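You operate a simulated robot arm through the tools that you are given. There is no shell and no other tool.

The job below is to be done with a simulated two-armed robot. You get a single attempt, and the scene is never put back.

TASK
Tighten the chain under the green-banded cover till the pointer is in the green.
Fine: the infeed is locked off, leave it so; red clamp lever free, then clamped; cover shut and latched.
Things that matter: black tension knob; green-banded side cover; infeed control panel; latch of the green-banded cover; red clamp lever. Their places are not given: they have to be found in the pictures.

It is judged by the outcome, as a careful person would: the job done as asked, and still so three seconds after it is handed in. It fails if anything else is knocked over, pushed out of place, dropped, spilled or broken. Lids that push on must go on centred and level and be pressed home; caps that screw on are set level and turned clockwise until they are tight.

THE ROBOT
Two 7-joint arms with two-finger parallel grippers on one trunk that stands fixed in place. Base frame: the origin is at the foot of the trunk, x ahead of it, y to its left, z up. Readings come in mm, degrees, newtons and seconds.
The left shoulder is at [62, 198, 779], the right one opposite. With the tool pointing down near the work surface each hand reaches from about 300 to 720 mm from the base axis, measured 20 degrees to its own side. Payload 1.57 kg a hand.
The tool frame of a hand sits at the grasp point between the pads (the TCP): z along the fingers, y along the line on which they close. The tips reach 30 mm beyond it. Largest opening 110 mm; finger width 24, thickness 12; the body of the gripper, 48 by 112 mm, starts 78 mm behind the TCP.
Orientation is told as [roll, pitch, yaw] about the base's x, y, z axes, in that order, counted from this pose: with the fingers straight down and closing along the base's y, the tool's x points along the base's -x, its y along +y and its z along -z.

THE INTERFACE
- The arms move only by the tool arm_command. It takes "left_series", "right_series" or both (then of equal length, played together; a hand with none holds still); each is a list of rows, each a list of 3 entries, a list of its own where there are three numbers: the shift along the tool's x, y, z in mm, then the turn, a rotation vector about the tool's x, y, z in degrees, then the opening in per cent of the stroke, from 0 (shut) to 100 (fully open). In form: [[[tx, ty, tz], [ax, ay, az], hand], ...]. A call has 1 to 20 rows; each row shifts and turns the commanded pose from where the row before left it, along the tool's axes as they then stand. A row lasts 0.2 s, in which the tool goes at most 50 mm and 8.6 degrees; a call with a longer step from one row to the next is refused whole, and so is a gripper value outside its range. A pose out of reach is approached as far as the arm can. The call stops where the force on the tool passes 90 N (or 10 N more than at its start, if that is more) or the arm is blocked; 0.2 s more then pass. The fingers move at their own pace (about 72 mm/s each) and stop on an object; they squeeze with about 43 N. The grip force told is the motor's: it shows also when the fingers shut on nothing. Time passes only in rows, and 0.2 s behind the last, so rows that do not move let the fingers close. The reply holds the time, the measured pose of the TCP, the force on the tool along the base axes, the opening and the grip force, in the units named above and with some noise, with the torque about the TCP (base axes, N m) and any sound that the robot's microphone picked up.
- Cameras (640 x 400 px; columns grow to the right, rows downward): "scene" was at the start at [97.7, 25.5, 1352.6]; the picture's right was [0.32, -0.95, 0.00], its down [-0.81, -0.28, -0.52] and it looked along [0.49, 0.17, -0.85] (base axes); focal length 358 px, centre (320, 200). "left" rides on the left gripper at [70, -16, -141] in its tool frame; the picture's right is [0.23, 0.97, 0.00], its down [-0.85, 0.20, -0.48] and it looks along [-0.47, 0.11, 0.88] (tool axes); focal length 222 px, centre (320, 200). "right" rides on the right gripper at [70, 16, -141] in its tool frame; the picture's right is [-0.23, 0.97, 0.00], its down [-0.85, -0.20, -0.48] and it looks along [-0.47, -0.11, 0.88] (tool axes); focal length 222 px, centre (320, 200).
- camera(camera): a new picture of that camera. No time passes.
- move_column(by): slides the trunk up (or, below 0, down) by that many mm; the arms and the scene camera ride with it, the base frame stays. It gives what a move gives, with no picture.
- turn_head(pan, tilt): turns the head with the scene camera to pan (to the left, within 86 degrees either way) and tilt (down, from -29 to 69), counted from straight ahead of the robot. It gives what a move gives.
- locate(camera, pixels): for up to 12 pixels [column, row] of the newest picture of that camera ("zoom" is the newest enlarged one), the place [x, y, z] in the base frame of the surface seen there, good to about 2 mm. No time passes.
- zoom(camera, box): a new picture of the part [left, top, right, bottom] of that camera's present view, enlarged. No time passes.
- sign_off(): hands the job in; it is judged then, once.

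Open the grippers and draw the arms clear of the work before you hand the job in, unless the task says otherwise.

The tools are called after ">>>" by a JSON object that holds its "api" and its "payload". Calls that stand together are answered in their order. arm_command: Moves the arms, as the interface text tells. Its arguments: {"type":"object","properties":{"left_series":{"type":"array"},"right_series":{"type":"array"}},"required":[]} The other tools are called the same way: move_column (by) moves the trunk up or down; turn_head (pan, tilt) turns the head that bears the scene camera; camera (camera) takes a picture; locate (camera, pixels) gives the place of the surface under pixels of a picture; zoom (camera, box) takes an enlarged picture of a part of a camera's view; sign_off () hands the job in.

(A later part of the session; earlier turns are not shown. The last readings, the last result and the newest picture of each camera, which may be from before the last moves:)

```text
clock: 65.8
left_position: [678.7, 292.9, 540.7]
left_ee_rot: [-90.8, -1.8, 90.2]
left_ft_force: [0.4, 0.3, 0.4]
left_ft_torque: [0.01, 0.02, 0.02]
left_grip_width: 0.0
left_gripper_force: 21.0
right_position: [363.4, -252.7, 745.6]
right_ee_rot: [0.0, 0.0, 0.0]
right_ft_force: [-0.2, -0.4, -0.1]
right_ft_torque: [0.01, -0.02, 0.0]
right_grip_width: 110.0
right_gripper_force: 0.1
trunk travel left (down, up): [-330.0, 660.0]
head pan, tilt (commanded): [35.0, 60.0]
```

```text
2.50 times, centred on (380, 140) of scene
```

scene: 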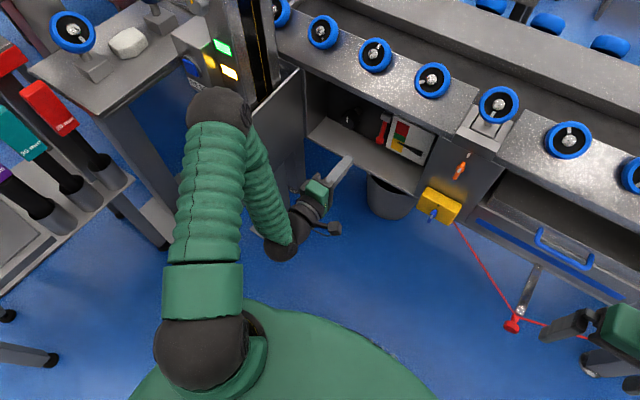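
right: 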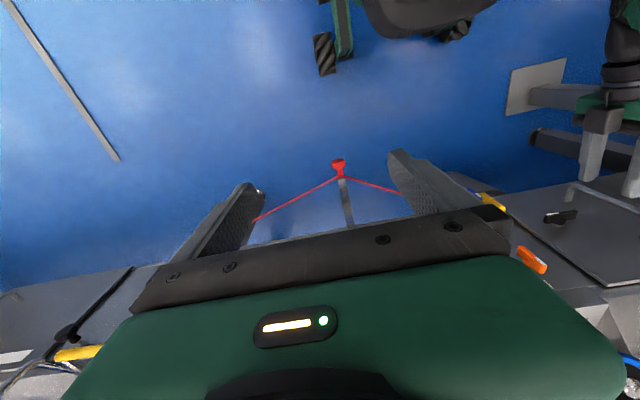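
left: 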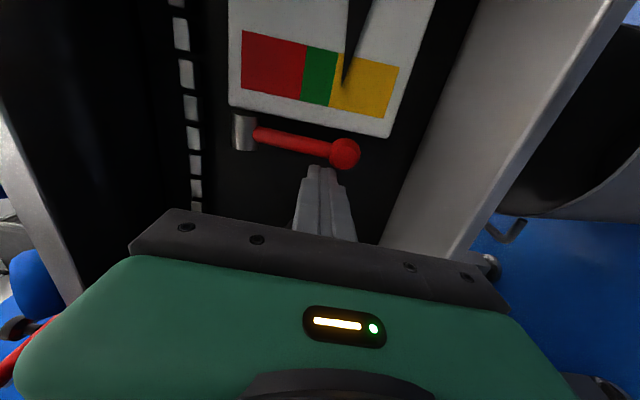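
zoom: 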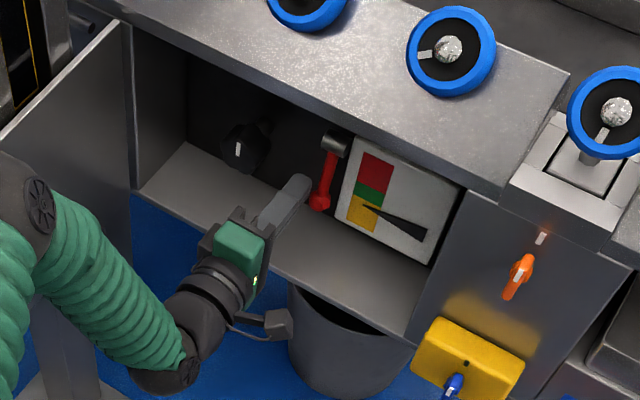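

The fingertips sit just left of the ball. I push to the right in 4 mm steps and watch the force.

>>> {"api": "arm_command", "payload": {"left_series": [[[4, 0, 0], [0, 0, 0], 0], [[4, 0, 0], [0, 0, 0], 0], [[4, 0, 0], [0, 0, 0], 0], [[4, 0, 0], [0, 0, 0], 0], [[0, 0, 0], [0, 0, 0], 0]]}}

>>> {"api": "camera", "payload": {"camera": "left"}}

```text
clock: 67.0
left_position: [678.8, 291.0, 540.4]
left_ee_rot: [-91.0, -1.7, 91.6]
left_ft_force: [2.7, 54.9, 5.3]
left_ft_torque: [0.52, -0.14, 1.53]
left_grip_width: 0.0
left_gripper_force: 21.2
right_position: [362.3, -249.2, 747.2]
right_ee_rot: [-0.3, -0.1, 0.1]
right_ft_force: [0.5, -0.6, -1.0]
right_ft_torque: [-0.03, -0.01, -0.01]
right_grip_width: 110.2
right_gripper_force: 0.1
trunk travel left (down, up): [-330.0, 660.0]
head pan, tilt (commanded): [35.0, 60.0]
```

```text
taken
```

left: 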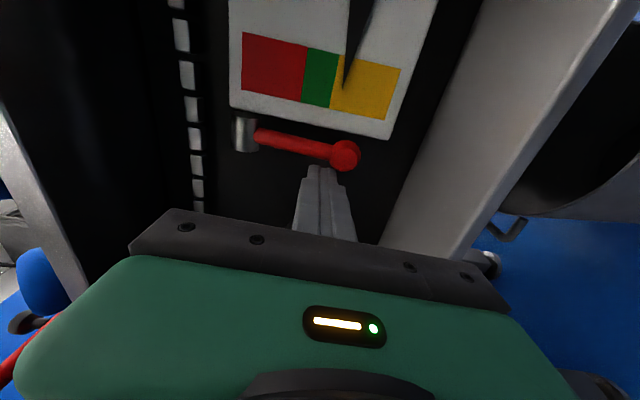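

It resists with 55 N and does not move, so that is not its free direction. I back off, withdraw, and go round to its right side (y≈243, tips kept in front of the gauge and clear of the pointer tip at y≈224).

>>> {"api": "arm_command", "payload": {"left_series": [[[-8, 0, 0], [0, 0, 0], 0], [[-8, 0, 0], [0, 0, 0], 0], [[0, 0, -20], [0, 0, 0], 0], [[0, 0, -20], [0, 0, 0], 0], [[0, 0, -10], [0, 0, 0], 0], [[25, 0, 0], [0, 0, 0], 0], [[23, 0, 0], [0, 0, 0], 0], [[0, 0, 0], [0, 0, 0], 0]]}}

>>> {"api": "camera", "payload": {"camera": "left"}}

>>> {"api": "zoom", "payload": {"camera": "scene", "box": [280, 60, 480, 220]}}

```text
clock: 68.8
left_position: [630.4, 246.9, 538.0]
left_ee_rot: [-90.8, -1.8, 90.1]
left_ft_force: [-0.2, 0.0, 0.3]
left_ft_torque: [0.01, -0.02, -0.01]
left_grip_width: 0.2
left_gripper_force: 21.1
right_position: [363.5, -252.3, 746.0]
right_ee_rot: [0.0, -0.1, 0.0]
right_ft_force: [0.0, -0.7, -0.4]
right_ft_torque: [0.01, -0.01, 0.01]
right_grip_width: 110.0
right_gripper_force: 0.0
trunk travel left (down, up): [-330.0, 660.0]
head pan, tilt (commanded): [35.0, 60.0]
```

```text
taken
```

left: 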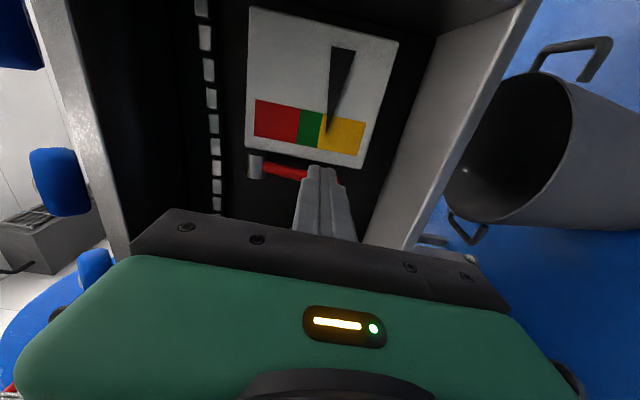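

```text
2.50 times, centred on (380, 140) of scene
```

zoom: 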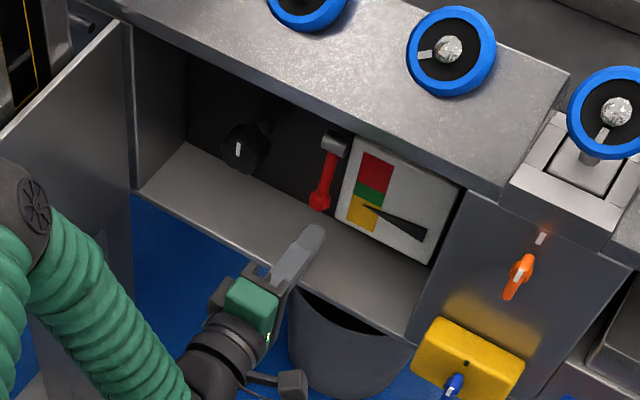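

I shift 6 mm further right (y≈241) and go in 49 mm.

>>> {"api": "arm_command", "payload": {"left_series": [[[6, 0, 0], [0, 0, 0], 0], [[0, 0, 18], [0, 0, 0], 0], [[0, 0, 18], [0, 0, 0], 0], [[0, 0, 12], [0, 0, 0], 0], [[0, 0, 0], [0, 0, 0], 0]]}}

>>> {"api": "camera", "payload": {"camera": "left"}}

>>> {"api": "zoom", "payload": {"camera": "scene", "box": [330, 90, 450, 190]}}

```text
clock: 70.0
left_position: [677.1, 241.1, 539.1]
left_ee_rot: [-90.8, -1.8, 90.0]
left_ft_force: [-0.2, -0.4, -0.7]
left_ft_torque: [-0.01, -0.01, -0.01]
left_grip_width: 0.1
left_gripper_force: 21.6
right_position: [363.8, -251.5, 743.8]
right_ee_rot: [0.0, 0.0, 0.0]
right_ft_force: [0.2, -0.2, 0.2]
right_ft_torque: [0.0, -0.02, -0.03]
right_grip_width: 109.8
right_gripper_force: 0.0
trunk travel left (down, up): [-330.0, 660.0]
head pan, tilt (commanded): [35.0, 60.0]
```

```text
taken
```

left: 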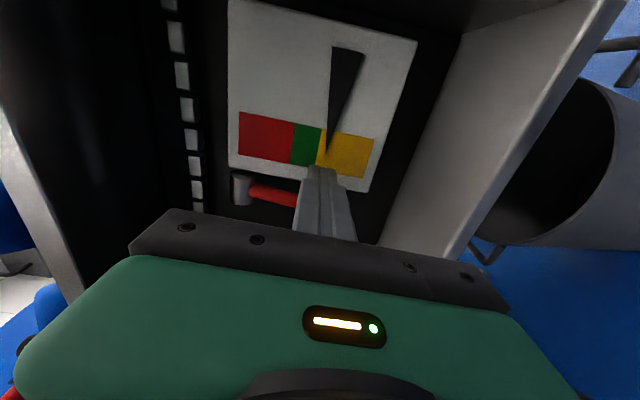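

```text
4.00 times, centred on (390, 140) of scene
```

zoom: 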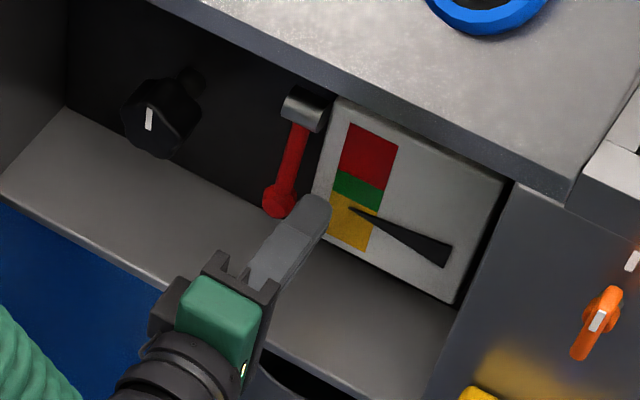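

The fingertips are to the right of the ball and clear of the pointer. I push left (+y) in 4 mm steps.

>>> {"api": "arm_command", "payload": {"left_series": [[[-4, 0, 0], [0, 0, 0], 0], [[-4, 0, 0], [0, 0, 0], 0], [[-4, 0, 0], [0, 0, 0], 0], [[-4, 0, 0], [0, 0, 0], 0], [[0, 0, 0], [0, 0, 0], 0]]}}

>>> {"api": "zoom", "payload": {"camera": "scene", "box": [330, 90, 450, 190]}}

```text
clock: 71.2
left_position: [675.9, 247.5, 539.4]
left_ee_rot: [-90.7, -2.0, 89.3]
left_ft_force: [-0.1, -43.2, -4.6]
left_ft_torque: [-0.46, 0.14, -1.27]
left_grip_width: 0.1
left_gripper_force: 20.9
right_position: [362.9, -255.0, 744.4]
right_ee_rot: [0.3, 0.0, 0.0]
right_ft_force: [-0.6, 0.2, 0.1]
right_ft_torque: [0.03, 0.02, -0.01]
right_grip_width: 110.1
right_gripper_force: 0.1
trunk travel left (down, up): [-330.0, 660.0]
head pan, tilt (commanded): [35.0, 60.0]
```

```text
4.00 times, centred on (390, 140) of scene
```

zoom: 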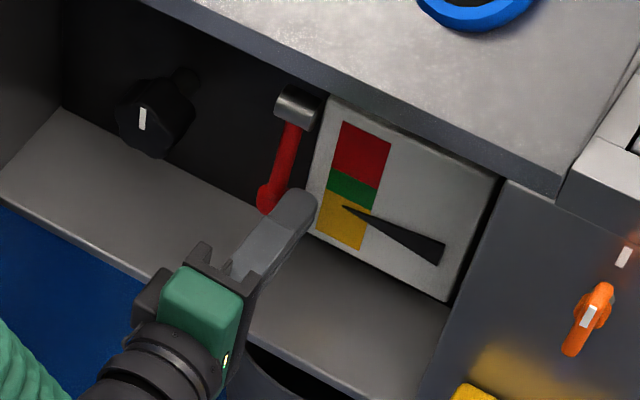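

It holds at 43 N too; a clamped lever may just be stiff to break loose. I push a little harder this way (up to about 80 N).

>>> {"api": "arm_command", "payload": {"left_series": [[[-3, 0, 0], [0, 0, 0], 0], [[-3, 0, 0], [0, 0, 0], 0], [[-3, 0, 0], [0, 0, 0], 0], [[0, 0, 0], [0, 0, 0], 0]]}}

>>> {"api": "camera", "payload": {"camera": "left"}}

>>> {"api": "zoom", "payload": {"camera": "scene", "box": [330, 90, 450, 190]}}

```text
clock: 72.2
left_position: [676.1, 249.7, 542.7]
left_ee_rot: [-90.9, -2.1, 88.4]
left_ft_force: [0.6, -64.5, -3.2]
left_ft_torque: [-0.62, 0.09, -1.9]
left_grip_width: 0.0
left_gripper_force: 21.1
right_position: [363.1, -256.5, 743.1]
right_ee_rot: [0.3, 0.0, 0.1]
right_ft_force: [0.1, 0.1, 0.3]
right_ft_torque: [0.02, -0.02, 0.0]
right_grip_width: 110.3
right_gripper_force: 0.1
trunk travel left (down, up): [-330.0, 660.0]
head pan, tilt (commanded): [35.0, 60.0]
```

```text
taken
```

left: 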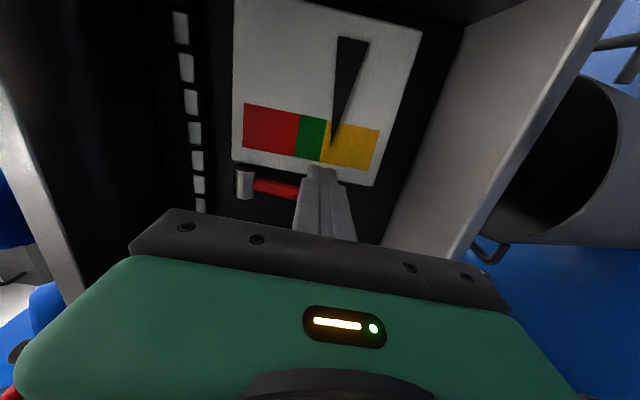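

```text
4.00 times, centred on (390, 140) of scene
```

zoom: 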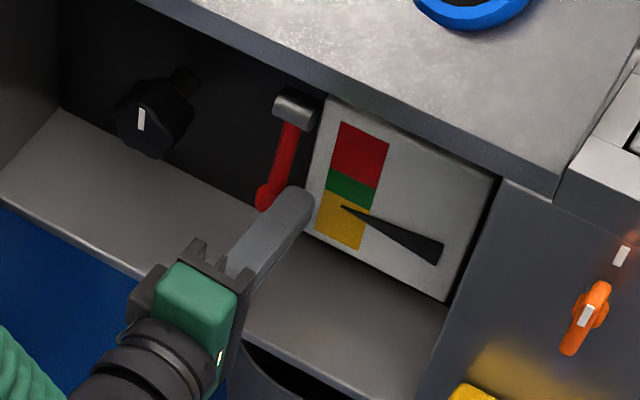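

At 64 N the ball gave only a few mm. Before forcing anything, I back off and study the lever's pivot more closely, as it may swing another way (e.g. pulled outwards).

>>> {"api": "arm_command", "payload": {"left_series": [[[10, 0, 0], [0, 0, 0], 0], [[12, 0, 0], [0, 0, 0], 0], [[0, 0, -20], [0, 0, 0], 0], [[0, 0, -20], [0, 0, 0], 0], [[0, 0, -20], [0, 0, 0], 0], [[0, 0, -20], [0, 0, 0], 0], [[0, 30, 0], [0, 0, 0], 0], [[0, 0, 0], [0, 0, 0], 0]]}}

>>> {"api": "zoom", "payload": {"camera": "left", "box": [230, 60, 370, 180]}}

>>> {"api": "zoom", "payload": {"camera": "scene", "box": [350, 95, 410, 145]}}

>>> {"api": "camera", "payload": {"camera": "left"}}

```text
clock: 74.0
left_position: [596.7, 244.5, 506.5]
left_ee_rot: [-90.8, -2.0, 90.1]
left_ft_force: [0.6, -0.1, 0.1]
left_ft_torque: [-0.01, 0.0, 0.04]
left_grip_width: 0.0
left_gripper_force: 21.4
right_position: [363.3, -251.1, 746.0]
right_ee_rot: [0.1, -0.1, 0.0]
right_ft_force: [0.0, 0.0, 0.3]
right_ft_torque: [-0.01, -0.01, 0.01]
right_grip_width: 110.1
right_gripper_force: 0.0
trunk travel left (down, up): [-330.0, 660.0]
head pan, tilt (commanded): [35.0, 60.0]
```

```text
3.33 times, centred on (300, 120) of left
```

zoom: 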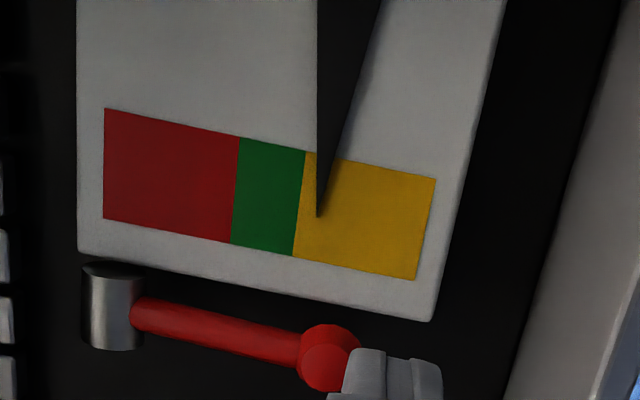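

```text
8.00 times, centred on (380, 120) of scene
```

zoom: 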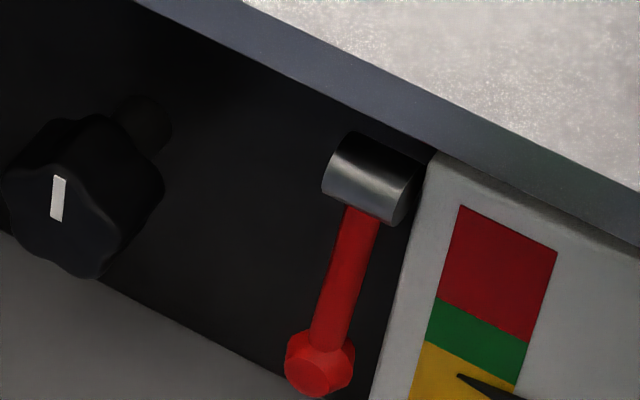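

```text
taken
```

left: 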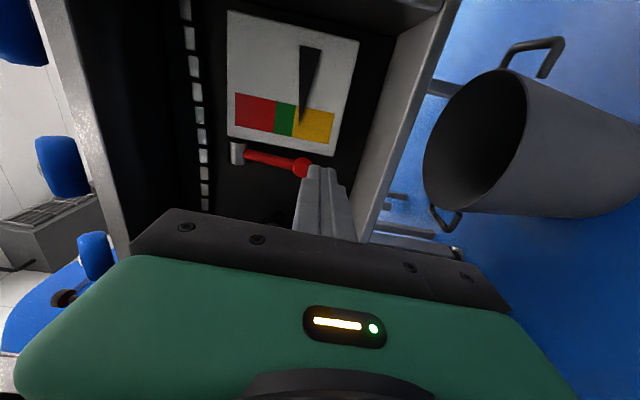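

The highlight on the pivot shows its axis lies along y: it is a cam lever that swings outwards (towards me) and up, which is why sideways pushes did nothing. I turn the wrist another −90° so the fingers close along y, to grip the ball and pull it along its arc.

>>> {"api": "arm_command", "payload": {"left_series": [[[0, 0, -10], [0, 0, -8.2], 0], [[0, 0, -10], [0, 0, -8.2], 0], [[0, 0, -10], [0, 0, -8.2], 0], [[0, 0, 0], [0, 0, -8.2], 0], [[0, 0, 0], [0, 0, -8.2], 0], [[0, 0, 0], [0, 0, -8.2], 0], [[0, 0, 0], [0, 0, -8.2], 20], [[0, 0, 0], [0, 0, -8.2], 36], [[0, 0, 0], [0, 0, -8.2], 36], [[0, 0, 0], [0, 0, -8.2], 36], [[0, 0, 0], [0, 0, -8], 36], [[0, 0, 0], [0, 0, 0], 36]]}}

>>> {"api": "camera", "payload": {"camera": "left"}}

>>> {"api": "camera", "payload": {"camera": "scene"}}

```text
clock: 76.6
left_position: [566.3, 245.0, 509.0]
left_ee_rot: [-115.5, 88.1, 64.5]
left_ft_force: [0.2, -0.2, 0.2]
left_ft_torque: [0.04, -0.01, 0.01]
left_grip_width: 39.6
left_gripper_force: 0.1
right_position: [364.0, -251.6, 746.3]
right_ee_rot: [0.0, 0.1, -0.1]
right_ft_force: [0.0, 0.0, 0.7]
right_ft_torque: [0.0, -0.01, 0.0]
right_grip_width: 110.2
right_gripper_force: 0.0
trunk travel left (down, up): [-330.0, 660.0]
head pan, tilt (commanded): [35.0, 60.0]
```

```text
taken
```

left: 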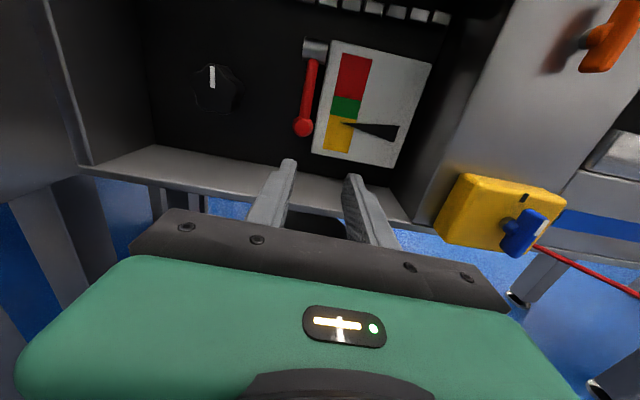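

```text
taken
```

scene: 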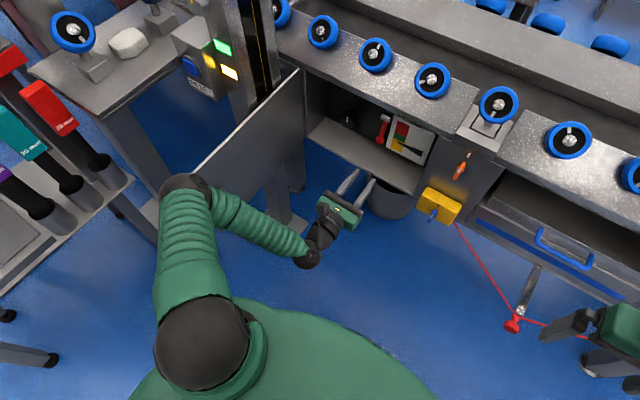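

The view is now upright. The elbow at (185,190) looks close to the door's free edge at about (193,175); I check their places, plus the ball and lever from the left camera.

>>> {"api": "locate", "payload": {"camera": "scene", "pixels": [[185, 190], [200, 178], [196, 170], [215, 150], [297, 72], [230, 205], [240, 220]]}}

>>> {"api": "locate", "payload": {"camera": "left", "pixels": [[303, 127], [303, 122], [308, 95], [313, 48], [345, 105], [345, 124], [352, 124], [390, 132], [215, 90], [212, 78], [216, 115], [195, 90]]}}

>>> {"api": "zoom", "payload": {"camera": "left", "box": [170, 20, 450, 190]}}

```text
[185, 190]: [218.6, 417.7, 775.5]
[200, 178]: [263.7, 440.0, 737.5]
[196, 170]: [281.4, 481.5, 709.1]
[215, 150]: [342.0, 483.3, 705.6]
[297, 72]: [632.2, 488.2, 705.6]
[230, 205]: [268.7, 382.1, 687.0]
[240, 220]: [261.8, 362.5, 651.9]
```

```text
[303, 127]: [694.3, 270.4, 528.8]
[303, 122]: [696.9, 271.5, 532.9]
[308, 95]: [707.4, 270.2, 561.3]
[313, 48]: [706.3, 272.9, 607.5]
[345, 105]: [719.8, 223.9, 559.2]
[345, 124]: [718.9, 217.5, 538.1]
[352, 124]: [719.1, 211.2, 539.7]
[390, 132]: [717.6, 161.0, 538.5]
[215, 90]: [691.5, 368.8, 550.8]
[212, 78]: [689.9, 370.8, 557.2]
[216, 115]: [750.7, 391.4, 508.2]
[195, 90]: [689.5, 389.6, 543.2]
```

```text
2.29 times, centred on (310, 105) of left
```

zoom: 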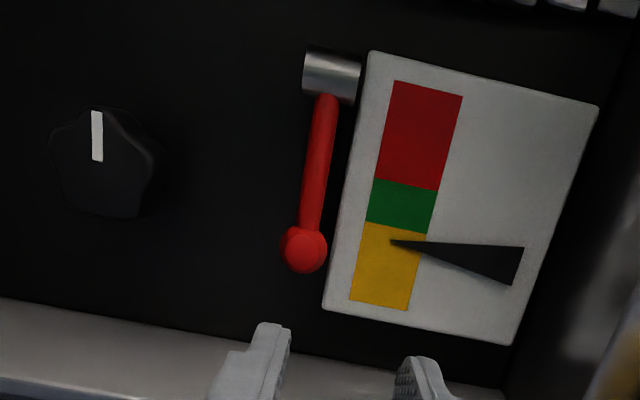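

The elbow is about 45 mm off the door edge; fine, and it will come forward with the hand. Ball centre is near (704,270.5,529). I line the open fingers up with it and advance so the tips reach x≈712, then close on it.

>>> {"api": "arm_command", "payload": {"left_series": [[[10, -12.5, 0], [0, 0, 0], 36], [[10, -13, 0], [0, 0, 0], 36], [[0, 0, 30], [0, 0, 0], 36], [[0, 0, 30], [0, 0, 0], 36], [[0, 0, 30], [0, 0, 0], 36], [[0, 0, 25], [0, 0, 0], 36], [[0, 0, 0], [0, 0, 0], 36]]}}

>>> {"api": "camera", "payload": {"camera": "left"}}

>>> {"api": "camera", "payload": {"camera": "scene"}}

```text
clock: 78.2
left_position: [683.0, 269.5, 529.3]
left_ee_rot: [-114.4, 88.0, 65.9]
left_ft_force: [-0.4, -0.9, 0.5]
left_ft_torque: [-0.01, 0.03, -0.01]
left_grip_width: 39.7
left_gripper_force: 0.0
right_position: [362.7, -251.8, 746.0]
right_ee_rot: [-0.1, 0.1, 0.0]
right_ft_force: [-0.2, 0.2, 0.7]
right_ft_torque: [0.01, -0.01, 0.02]
right_grip_width: 110.0
right_gripper_force: 0.1
trunk travel left (down, up): [-330.0, 660.0]
head pan, tilt (commanded): [35.0, 60.0]
```

```text
taken
```

left: 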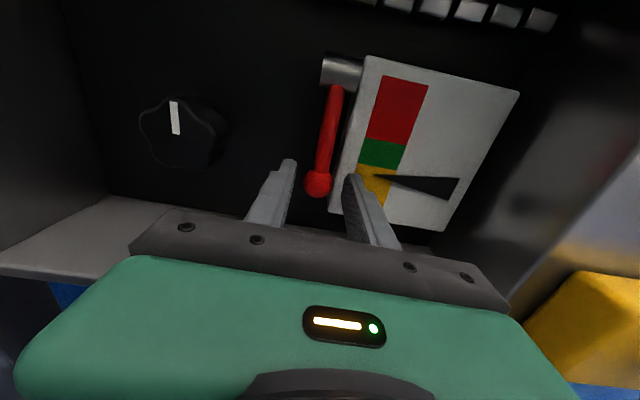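

```text
taken
```

scene: 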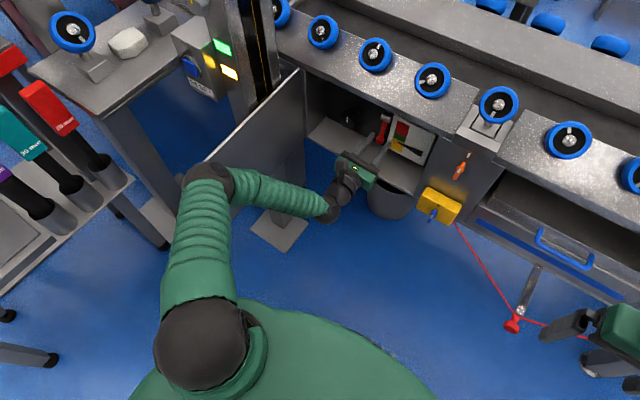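

The ball is between the fingertips. I close on it.

>>> {"api": "arm_command", "payload": {"left_series": [[[0, 0, 0], [0, 0, 0], 15], [[0, 0, 0], [0, 0, 0], 0], [[0, 0, 0], [0, 0, 0], 0], [[0, 0, 0], [0, 0, 0], 0]]}}

>>> {"api": "camera", "payload": {"camera": "left"}}

>>> {"api": "locate", "payload": {"camera": "scene", "pixels": [[210, 180], [225, 178], [215, 150], [207, 158], [250, 180]]}}

```text
clock: 79.2
left_position: [682.6, 269.6, 529.8]
left_ee_rot: [-114.9, 88.0, 65.4]
left_ft_force: [3.5, 3.8, 0.4]
left_ft_torque: [0.01, 0.14, 0.14]
left_grip_width: 24.9
left_gripper_force: 37.0
right_position: [363.2, -251.5, 745.1]
right_ee_rot: [-0.1, 0.0, 0.0]
right_ft_force: [-0.3, -0.1, 0.1]
right_ft_torque: [-0.03, -0.04, 0.02]
right_grip_width: 110.0
right_gripper_force: 0.1
trunk travel left (down, up): [-330.0, 660.0]
head pan, tilt (commanded): [35.0, 60.0]
```

```text
taken
```

left: 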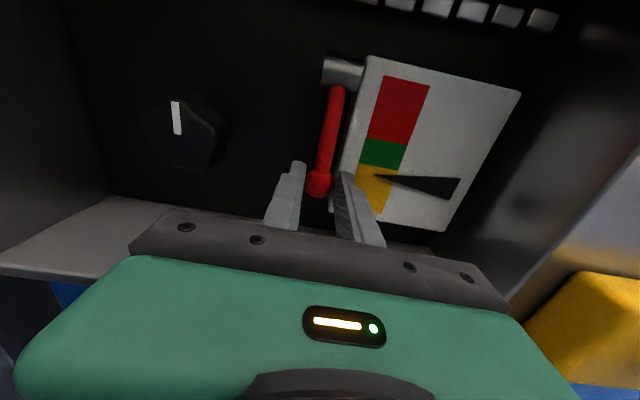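

```text
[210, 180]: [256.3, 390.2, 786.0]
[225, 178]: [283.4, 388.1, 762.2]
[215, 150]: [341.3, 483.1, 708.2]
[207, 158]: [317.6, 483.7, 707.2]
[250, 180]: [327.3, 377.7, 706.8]
```

The ball is held (25 mm). I pull it outwards along the arc about the pivot (718,606): first two small steps.

>>> {"api": "arm_command", "payload": {"left_series": [[[1.2, 0, -5.4], [0, 0, 0], 0], [[1.5, 0, -5.3], [0, 0, 0], 0], [[1.8, 0, -5.2], [0, 0, 0], 0], [[2.3, 0, -5.0], [0, 0, 0], 0], [[0, 0, 0], [0, 0, 0], 0]]}}

>>> {"api": "camera", "payload": {"camera": "left"}}

```text
clock: 80.4
left_position: [661.5, 269.9, 534.9]
left_ee_rot: [-108.1, 88.1, 72.0]
left_ft_force: [13.1, 1.6, -9.9]
left_ft_torque: [-0.01, 1.02, 0.05]
left_grip_width: 24.6
left_gripper_force: 36.8
right_position: [364.4, -251.1, 744.2]
right_ee_rot: [-0.1, 0.1, 0.0]
right_ft_force: [0.0, 0.6, -0.7]
right_ft_torque: [0.02, -0.02, 0.0]
right_grip_width: 110.3
right_gripper_force: 0.1
trunk travel left (down, up): [-330.0, 660.0]
head pan, tilt (commanded): [35.0, 60.0]
```

```text
taken
```

left: 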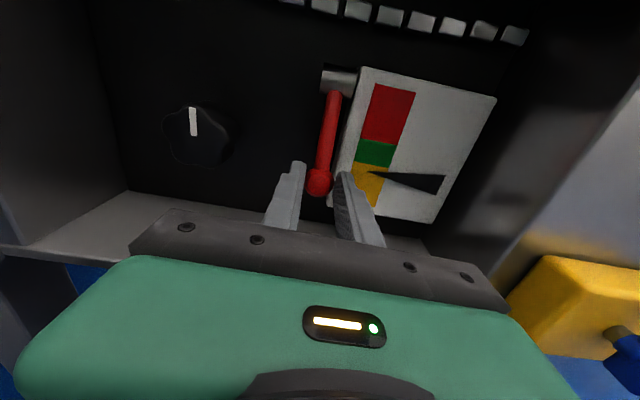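

It swings out easily (about 13 N). I continue along the arc to about 66° from vertical.

>>> {"api": "arm_command", "payload": {"left_series": [[[5.5, 0, -9.6], [0, 0, 0], 0], [[6.8, 0, -8.7], [0, 0, 0], 0], [[7.9, 0, -7.6], [0, 0, 0], 0], [[8.9, 0, -6.5], [0, 0, 0], 0], [[9.8, 0, -5.2], [0, 0, 0], 0], [[0, 0, 0], [0, 0, 0], 0]]}}

>>> {"api": "camera", "payload": {"camera": "left"}}

>>> {"api": "zoom", "payload": {"camera": "scene", "box": [300, 80, 460, 220]}}

```text
clock: 81.8
left_position: [621.7, 267.7, 578.0]
left_ee_rot: [-119.1, 87.8, 60.9]
left_ft_force: [0.6, -1.1, 3.5]
left_ft_torque: [-0.02, -0.07, 0.01]
left_grip_width: 0.1
left_gripper_force: 21.4
right_position: [364.1, -250.6, 746.9]
right_ee_rot: [-0.2, 0.0, 0.1]
right_ft_force: [0.3, -0.1, -0.5]
right_ft_torque: [-0.03, 0.0, 0.03]
right_grip_width: 110.0
right_gripper_force: 0.1
trunk travel left (down, up): [-330.0, 660.0]
head pan, tilt (commanded): [35.0, 60.0]
```

```text
taken
```

left: 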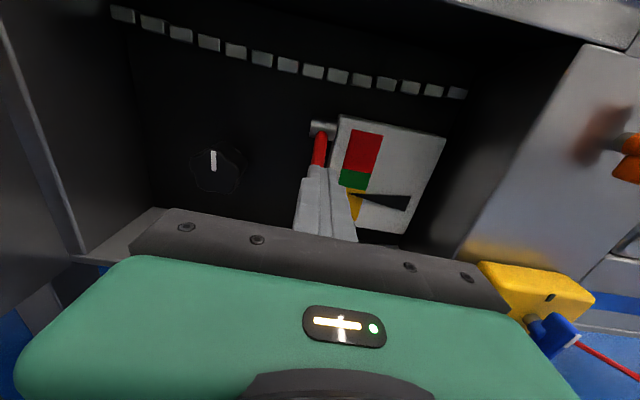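

```text
2.86 times, centred on (380, 150) of scene
```

zoom: 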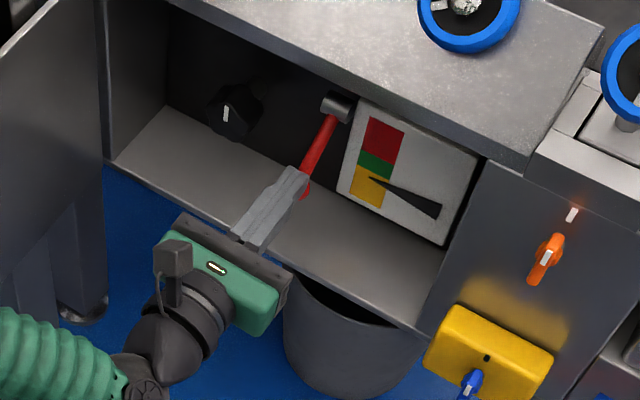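

The fingers slipped off the ball upward (width 0); the lever is now partly out. I back off a little to see where the ball is.

>>> {"api": "arm_command", "payload": {"left_series": [[[8, 0, 0], [0, 0, 0], 0], [[0, 0, -20], [0, 0, 0], 0], [[0, 0, -25], [0, 0, 0], 0], [[0, 0, -25], [0, 0, 0], 0], [[-25, 0, 0], [0, 0, 0], 0], [[-25, 0, 0], [0, 0, 0], 30], [[0, 0, 0], [0, 0, 0], 45]]}}

>>> {"api": "camera", "payload": {"camera": "left"}}

>>> {"api": "zoom", "payload": {"camera": "scene", "box": [300, 80, 460, 220]}}

```text
clock: 83.4
left_position: [553.6, 269.4, 531.3]
left_ee_rot: [-114.3, 88.0, 65.7]
left_ft_force: [0.2, -0.5, 0.4]
left_ft_torque: [-0.02, -0.02, -0.03]
left_grip_width: 49.6
left_gripper_force: 0.1
right_position: [362.2, -251.2, 744.8]
right_ee_rot: [0.0, 0.0, -0.1]
right_ft_force: [0.3, -0.7, 1.1]
right_ft_torque: [0.0, -0.01, 0.01]
right_grip_width: 110.0
right_gripper_force: 0.0
trunk travel left (down, up): [-330.0, 660.0]
head pan, tilt (commanded): [35.0, 60.0]
```

```text
taken
```

left: 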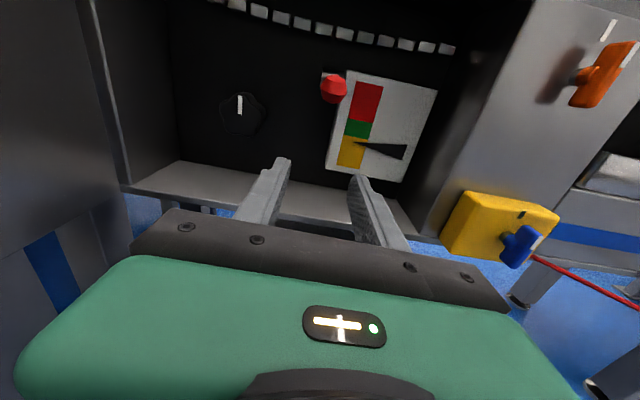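

```text
2.86 times, centred on (380, 150) of scene
```

zoom: 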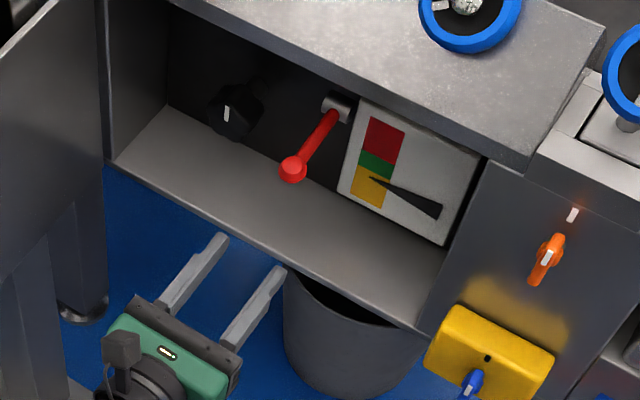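

The lever now sticks out toward me, its ball at (333,88) in the left view. I locate it.

>>> {"api": "locate", "payload": {"camera": "left", "pixels": [[333, 88], [333, 95], [327, 80], [336, 78], [345, 75]]}}

>>> {"api": "locate", "payload": {"camera": "zoom", "pixels": [[292, 168], [292, 178], [310, 145], [322, 125], [335, 105]]}}

>>> {"api": "zoom", "payload": {"camera": "left", "box": [290, 50, 430, 190]}}

```text
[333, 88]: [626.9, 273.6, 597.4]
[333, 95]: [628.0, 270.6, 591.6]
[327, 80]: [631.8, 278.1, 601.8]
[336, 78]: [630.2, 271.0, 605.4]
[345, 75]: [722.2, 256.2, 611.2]
```

```text
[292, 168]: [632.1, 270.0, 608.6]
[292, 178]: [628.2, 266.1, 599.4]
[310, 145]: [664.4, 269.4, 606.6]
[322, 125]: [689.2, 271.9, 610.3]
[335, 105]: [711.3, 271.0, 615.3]
```

```text
2.86 times, centred on (360, 120) of left
```

zoom: 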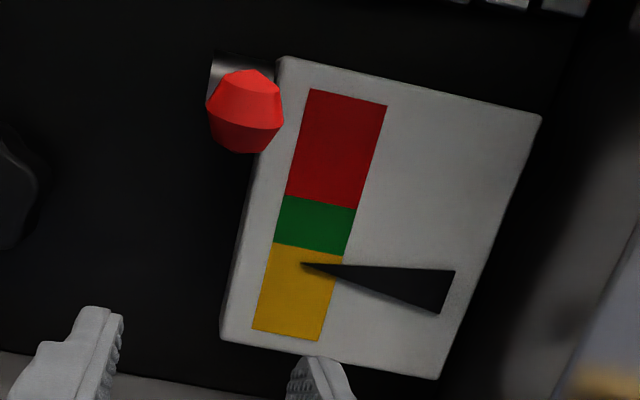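

The lever is now about horizontal (rod from (711,271,613) to ball (≈635,271,601)). I check whether it is at its end by nudging it upward from below with closed fingertips.

>>> {"api": "arm_command", "payload": {"left_series": [[[25, -1, 0], [0, 0, 0], 0], [[0, 0, 25], [0, 0, 0], 0], [[0, 0, 25], [0, 0, 0], 0], [[0, 0, 20], [0, 0, 0], 0], [[6, 0, 0], [0, 0, 0], 0], [[6, 0, 0], [0, 0, 0], 0], [[5, 0, 0], [0, 0, 0], 0], [[5, 0, 0], [0, 0, 0], 0], [[0, 0, 0], [0, 0, 0], 0]]}}

>>> {"api": "zoom", "payload": {"camera": "scene", "box": [300, 80, 460, 220]}}

>>> {"api": "camera", "payload": {"camera": "left"}}

```text
clock: 85.4
left_position: [623.6, 268.9, 574.6]
left_ee_rot: [-94.9, 88.3, 85.1]
left_ft_force: [-8.4, -1.6, -32.1]
left_ft_torque: [-0.02, 0.39, -0.07]
left_grip_width: 0.0
left_gripper_force: 21.0
right_position: [365.5, -249.6, 744.5]
right_ee_rot: [-0.1, 0.1, -0.1]
right_ft_force: [-1.2, 0.9, -0.4]
right_ft_torque: [0.02, 0.0, -0.01]
right_grip_width: 110.2
right_gripper_force: 0.0
trunk travel left (down, up): [-330.0, 660.0]
head pan, tilt (commanded): [35.0, 60.0]
```

```text
2.86 times, centred on (380, 150) of scene
```

zoom: 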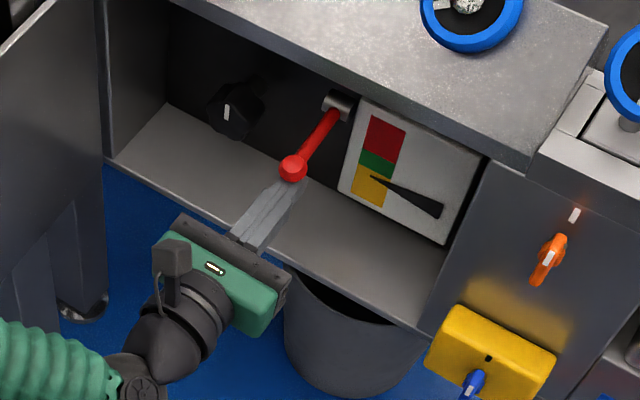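

```text
taken
```

left: 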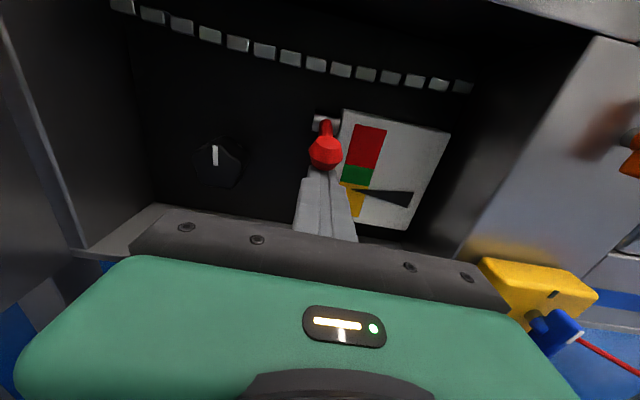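

It resists at 32 N, so the lever is at its open stop: free. I back off, and move toward the black knob, locating it first.

>>> {"api": "arm_command", "payload": {"left_series": [[[-15, 0, 0], [0, 0, 0], 0], [[-15, 0, 0], [0, 0, 0], 0], [[0, 0, -25], [0, 0, 0], 0], [[0, 0, -25], [0, 0, 0], 0], [[0, 0, -25], [0, 0, 0], 0], [[0, -30, 0], [0, 0, 0], 20], [[0, -30, 0], [0, 0, 0], 50], [[0, -20, 0], [0, 0, 0], 70], [[0, 0, 0], [0, 0, 0], 70]]}}

>>> {"api": "camera", "payload": {"camera": "left"}}

>>> {"api": "zoom", "payload": {"camera": "left", "box": [260, 40, 420, 160]}}

>>> {"api": "camera", "payload": {"camera": "scene"}}

```text
clock: 87.4
left_position: [547.6, 350.3, 552.7]
left_ee_rot: [-114.2, 88.0, 65.8]
left_ft_force: [-0.5, 0.7, 0.9]
left_ft_torque: [-0.02, -0.01, 0.01]
left_grip_width: 76.9
left_gripper_force: 0.1
right_position: [363.9, -251.3, 747.1]
right_ee_rot: [0.0, -0.1, 0.0]
right_ft_force: [0.0, 0.3, -0.1]
right_ft_torque: [0.0, -0.05, -0.02]
right_grip_width: 110.0
right_gripper_force: 0.1
trunk travel left (down, up): [-330.0, 660.0]
head pan, tilt (commanded): [35.0, 60.0]
```

```text
taken
```

left: 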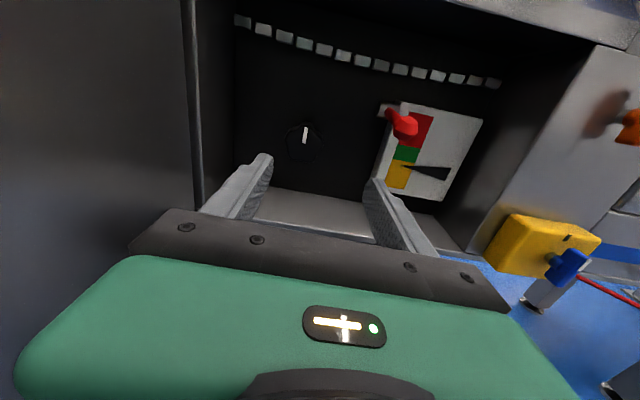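

```text
3.33 times, centred on (340, 100) of left
```

zoom: 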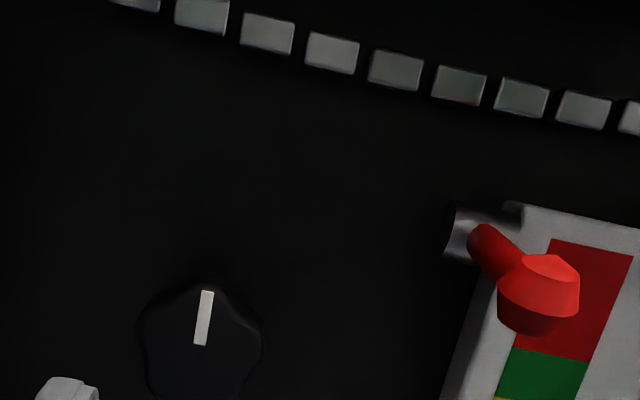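

```text
taken
```

scene: 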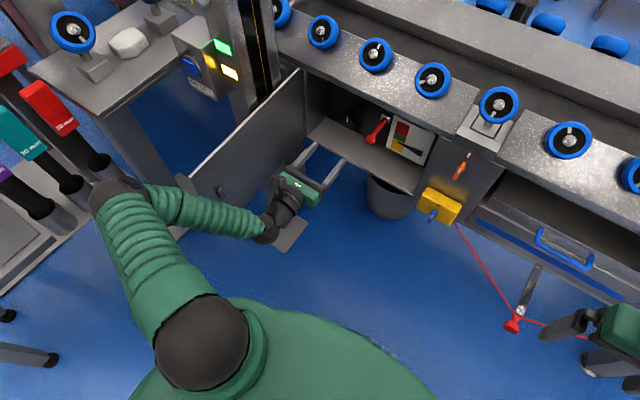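

The elbow has moved left past the door's free edge (near (185,182)). I check whether the forearm is near or touching the door.

>>> {"api": "zoom", "payload": {"camera": "scene", "box": [70, 60, 340, 260]}}

>>> {"api": "locate", "payload": {"camera": "scene", "pixels": [[297, 72], [240, 126], [200, 163], [185, 178], [190, 195], [165, 195], [150, 190], [205, 205], [230, 215], [115, 190], [130, 185], [222, 190]]}}

```text
2.00 times, centred on (205, 160) of scene
```

zoom: 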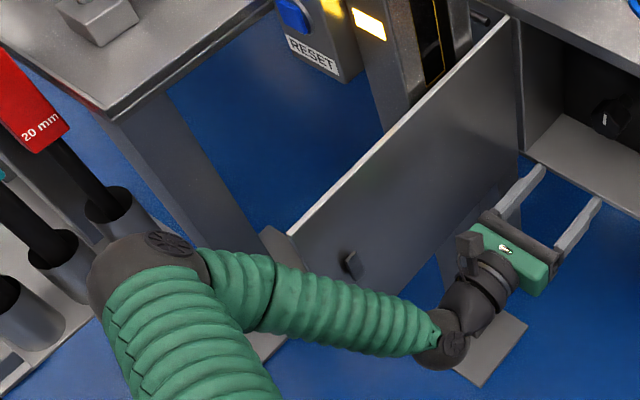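

```text
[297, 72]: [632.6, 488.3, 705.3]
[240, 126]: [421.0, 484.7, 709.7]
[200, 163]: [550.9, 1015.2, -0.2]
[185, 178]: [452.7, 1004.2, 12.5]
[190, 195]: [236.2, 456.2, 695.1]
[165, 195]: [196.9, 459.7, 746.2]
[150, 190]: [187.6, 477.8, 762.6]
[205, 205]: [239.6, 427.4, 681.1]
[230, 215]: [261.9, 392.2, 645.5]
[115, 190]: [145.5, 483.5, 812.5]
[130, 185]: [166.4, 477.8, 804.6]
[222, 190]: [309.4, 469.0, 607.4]
```

The forearm is only some 25 mm from the door's free edge – too near. Turning the wrist back to −90° lifts the elbow up and away (as seen earlier), so I do that now while moving slightly right.

>>> {"api": "arm_command", "payload": {"left_series": [[[0, 5, 0], [0, 0, 8.2], 70], [[0, 5, 0], [0, 0, 8.2], 70], [[0, 0, 0], [0, 0, 8.2], 70], [[0, 0, 0], [0, 0, 8.2], 70], [[0, 0, 0], [0, 0, 8.2], 70], [[0, 0, 0], [0, 0, 8.2], 70], [[0, 0, 0], [0, 0, 8.2], 70], [[0, 0, 0], [0, 0, 8.2], 70], [[0, 0, 0], [0, 0, 8.2], 70], [[0, 0, 0], [0, 0, 8.2], 70], [[0, 0, 0], [0, 0, 8.0], 70], [[0, 0, 0], [0, 0, 0], 70]]}}

>>> {"api": "camera", "payload": {"camera": "scene"}}

>>> {"api": "camera", "payload": {"camera": "left"}}

```text
clock: 90.0
left_position: [546.5, 340.4, 551.3]
left_ee_rot: [-90.8, -1.8, 90.2]
left_ft_force: [0.4, 0.4, -0.4]
left_ft_torque: [0.0, 0.01, -0.02]
left_grip_width: 77.0
left_gripper_force: 0.1
right_position: [364.4, -252.3, 745.1]
right_ee_rot: [0.0, 0.1, 0.0]
right_ft_force: [0.1, 0.5, -0.2]
right_ft_torque: [-0.01, -0.01, -0.04]
right_grip_width: 110.0
right_gripper_force: 0.1
trunk travel left (down, up): [-330.0, 660.0]
head pan, tilt (commanded): [35.0, 60.0]
```

```text
taken
```

scene: 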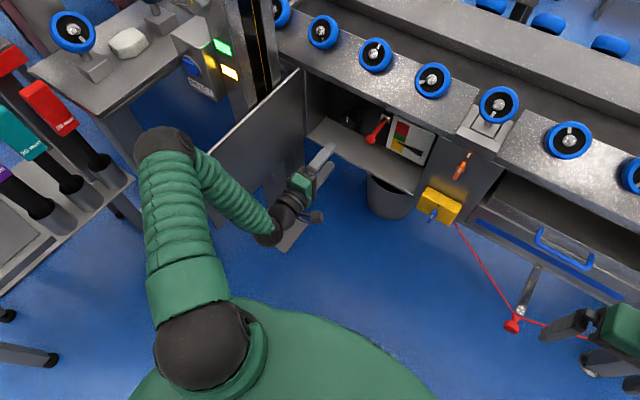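

```text
taken
```

left: 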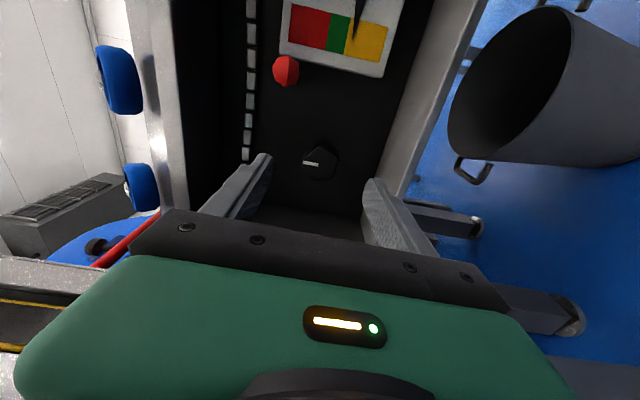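

I check the forearm height now, and locate the knob's outline in the left view around (318,162).

>>> {"api": "zoom", "payload": {"camera": "left", "box": [270, 120, 370, 200]}}

>>> {"api": "locate", "payload": {"camera": "scene", "pixels": [[205, 165], [215, 175], [165, 145], [200, 155], [240, 200]]}}

>>> {"api": "locate", "payload": {"camera": "left", "pixels": [[310, 163], [320, 163], [305, 163], [316, 163], [330, 163], [325, 150], [325, 172], [318, 150], [318, 174], [337, 163]]}}

```text
5.00 times, centred on (320, 160) of left
```

zoom: 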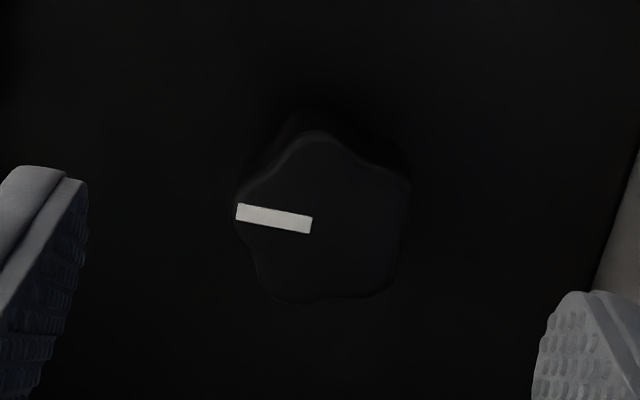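

```text
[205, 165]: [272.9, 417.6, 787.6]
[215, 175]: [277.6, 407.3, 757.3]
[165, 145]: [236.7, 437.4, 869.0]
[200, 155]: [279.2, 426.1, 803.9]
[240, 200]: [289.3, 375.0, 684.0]
```

```text
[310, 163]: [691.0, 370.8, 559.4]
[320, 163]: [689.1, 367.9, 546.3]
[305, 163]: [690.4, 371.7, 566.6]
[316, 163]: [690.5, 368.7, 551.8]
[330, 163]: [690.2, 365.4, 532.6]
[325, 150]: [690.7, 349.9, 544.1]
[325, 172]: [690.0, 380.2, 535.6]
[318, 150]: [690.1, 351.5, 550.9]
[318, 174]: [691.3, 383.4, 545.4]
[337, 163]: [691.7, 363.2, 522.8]
```

The forearm is now ~80 mm above the door top. The knob's front is at x≈690, centre (369.5, 545.5), about 47 mm across. I line up on it and advance till the tips reach x≈712.

>>> {"api": "arm_command", "payload": {"left_series": [[[-15, 3, 10], [0, 0, 0], 70], [[-14, 2.8, 15], [0, 0, 0], 70], [[0, 0, 25], [0, 0, 0], 70], [[0, 0, 25], [0, 0, 0], 70], [[0, 0, 25], [0, 0, 0], 70], [[0, 0, 20], [0, 0, 0], 70], [[0, 0, 0], [0, 0, 0], 70]]}}

>>> {"api": "camera", "payload": {"camera": "left"}}

>>> {"api": "camera", "payload": {"camera": "scene"}}

```text
clock: 91.6
left_position: [666.5, 370.9, 546.9]
left_ee_rot: [-90.8, -1.8, 90.0]
left_ft_force: [0.2, -0.3, -0.7]
left_ft_torque: [0.02, -0.01, 0.03]
left_grip_width: 76.9
left_gripper_force: 0.0
right_position: [363.4, -250.8, 745.5]
right_ee_rot: [0.0, 0.0, 0.1]
right_ft_force: [0.6, 0.6, 0.8]
right_ft_torque: [0.0, 0.04, -0.03]
right_grip_width: 110.1
right_gripper_force: 0.1
trunk travel left (down, up): [-330.0, 660.0]
head pan, tilt (commanded): [35.0, 60.0]
```

```text
taken
```

left: 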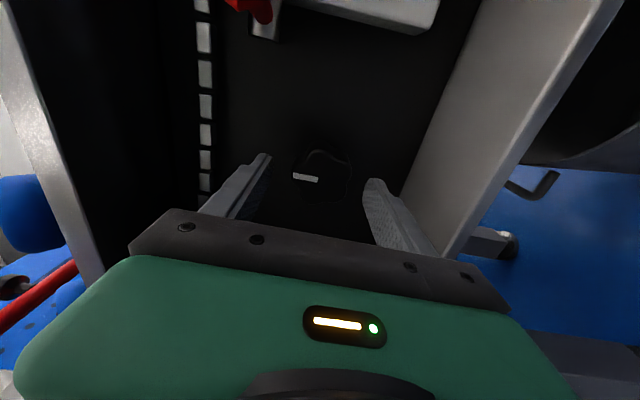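

```text
taken
```

scene: 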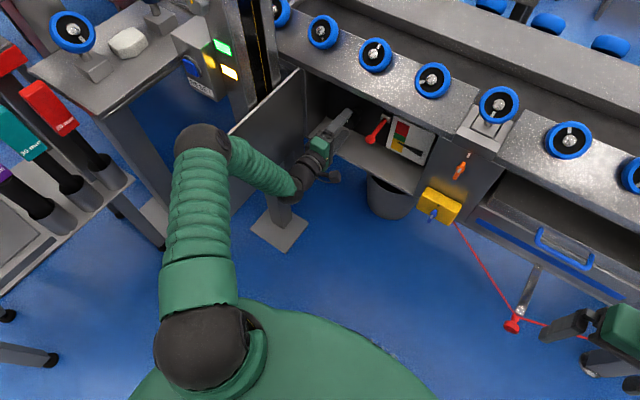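

The knob is centred between the fingers. I advance 15 mm more and close on it.

>>> {"api": "arm_command", "payload": {"left_series": [[[0, 0, 15], [0, 0, 0], 70], [[0, 0, 0], [0, 0, 0], 50], [[0, 0, 0], [0, 0, 0], 30], [[0, 0, 0], [0, 0, 0], 20], [[0, 0, 0], [0, 0, 0], 20], [[0, 0, 0], [0, 0, 0], 20]]}}

>>> {"api": "camera", "payload": {"camera": "left"}}

>>> {"api": "zoom", "payload": {"camera": "scene", "box": [360, 90, 450, 180]}}

```text
clock: 93.0
left_position: [683.0, 368.6, 545.6]
left_ee_rot: [-90.7, -1.8, 90.1]
left_ft_force: [-2.8, -1.8, -5.0]
left_ft_torque: [-0.03, 1.23, 0.48]
left_grip_width: 49.5
left_gripper_force: 44.8
right_position: [363.1, -251.7, 744.8]
right_ee_rot: [-0.1, 0.1, 0.0]
right_ft_force: [-1.3, 0.0, -0.2]
right_ft_torque: [0.01, 0.02, 0.01]
right_grip_width: 109.8
right_gripper_force: 0.2
trunk travel left (down, up): [-330.0, 660.0]
head pan, tilt (commanded): [35.0, 60.0]
```

```text
taken
```

left: 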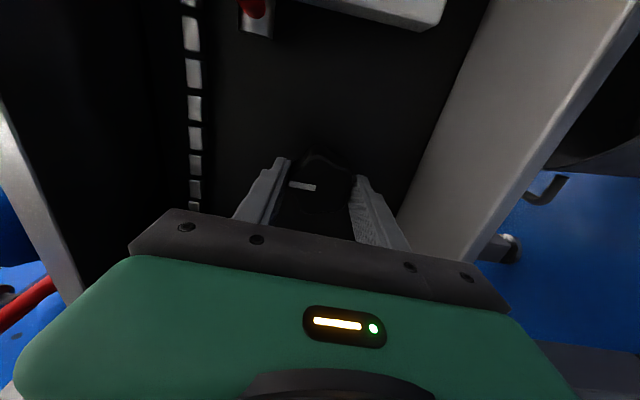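

```text
4.44 times, centred on (405, 135) of scene
```

zoom: 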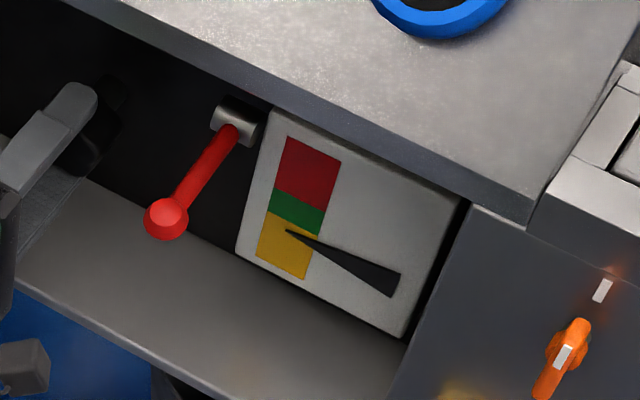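

The knob is gripped (49.5 mm, 45 N). I turn it clockwise by 24° and watch the pointer.

>>> {"api": "arm_command", "payload": {"left_series": [[[0, 0, 0], [0, 0, 6], 20], [[0, 0, 0], [0, 0, 6], 20], [[0, 0, 0], [0, 0, 6], 20], [[0, 0, 0], [0, 0, 6], 20], [[0, 0, 0], [0, 0, 0], 20]]}}

>>> {"api": "zoom", "payload": {"camera": "scene", "box": [360, 90, 450, 180]}}

>>> {"api": "camera", "payload": {"camera": "left"}}

```text
clock: 94.2
left_position: [682.5, 368.5, 545.5]
left_ee_rot: [-90.5, -25.9, 90.4]
left_ft_force: [-19.3, -5.8, -14.6]
left_ft_torque: [-0.08, 1.07, 0.28]
left_grip_width: 49.2
left_gripper_force: 44.9
right_position: [363.6, -250.9, 745.2]
right_ee_rot: [0.0, 0.1, 0.0]
right_ft_force: [-0.9, -0.2, 0.3]
right_ft_torque: [0.01, -0.01, 0.03]
right_grip_width: 110.1
right_gripper_force: 0.1
trunk travel left (down, up): [-330.0, 660.0]
head pan, tilt (commanded): [35.0, 60.0]
```

```text
4.44 times, centred on (405, 135) of scene
```

zoom: 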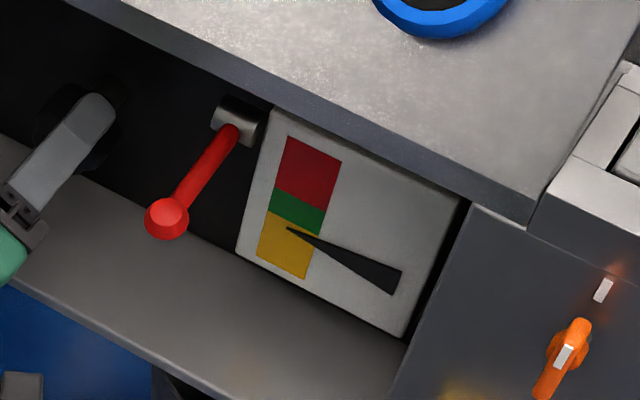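

```text
taken
```

left: 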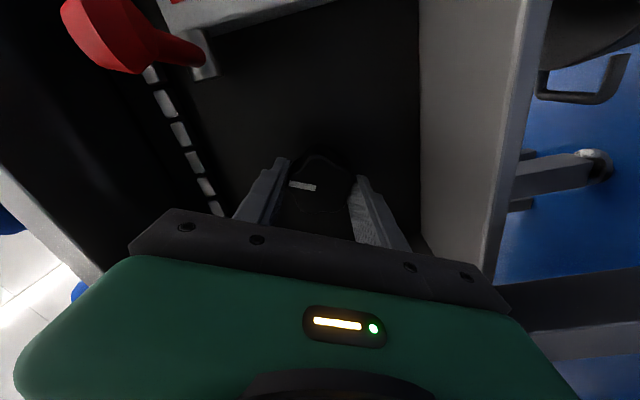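

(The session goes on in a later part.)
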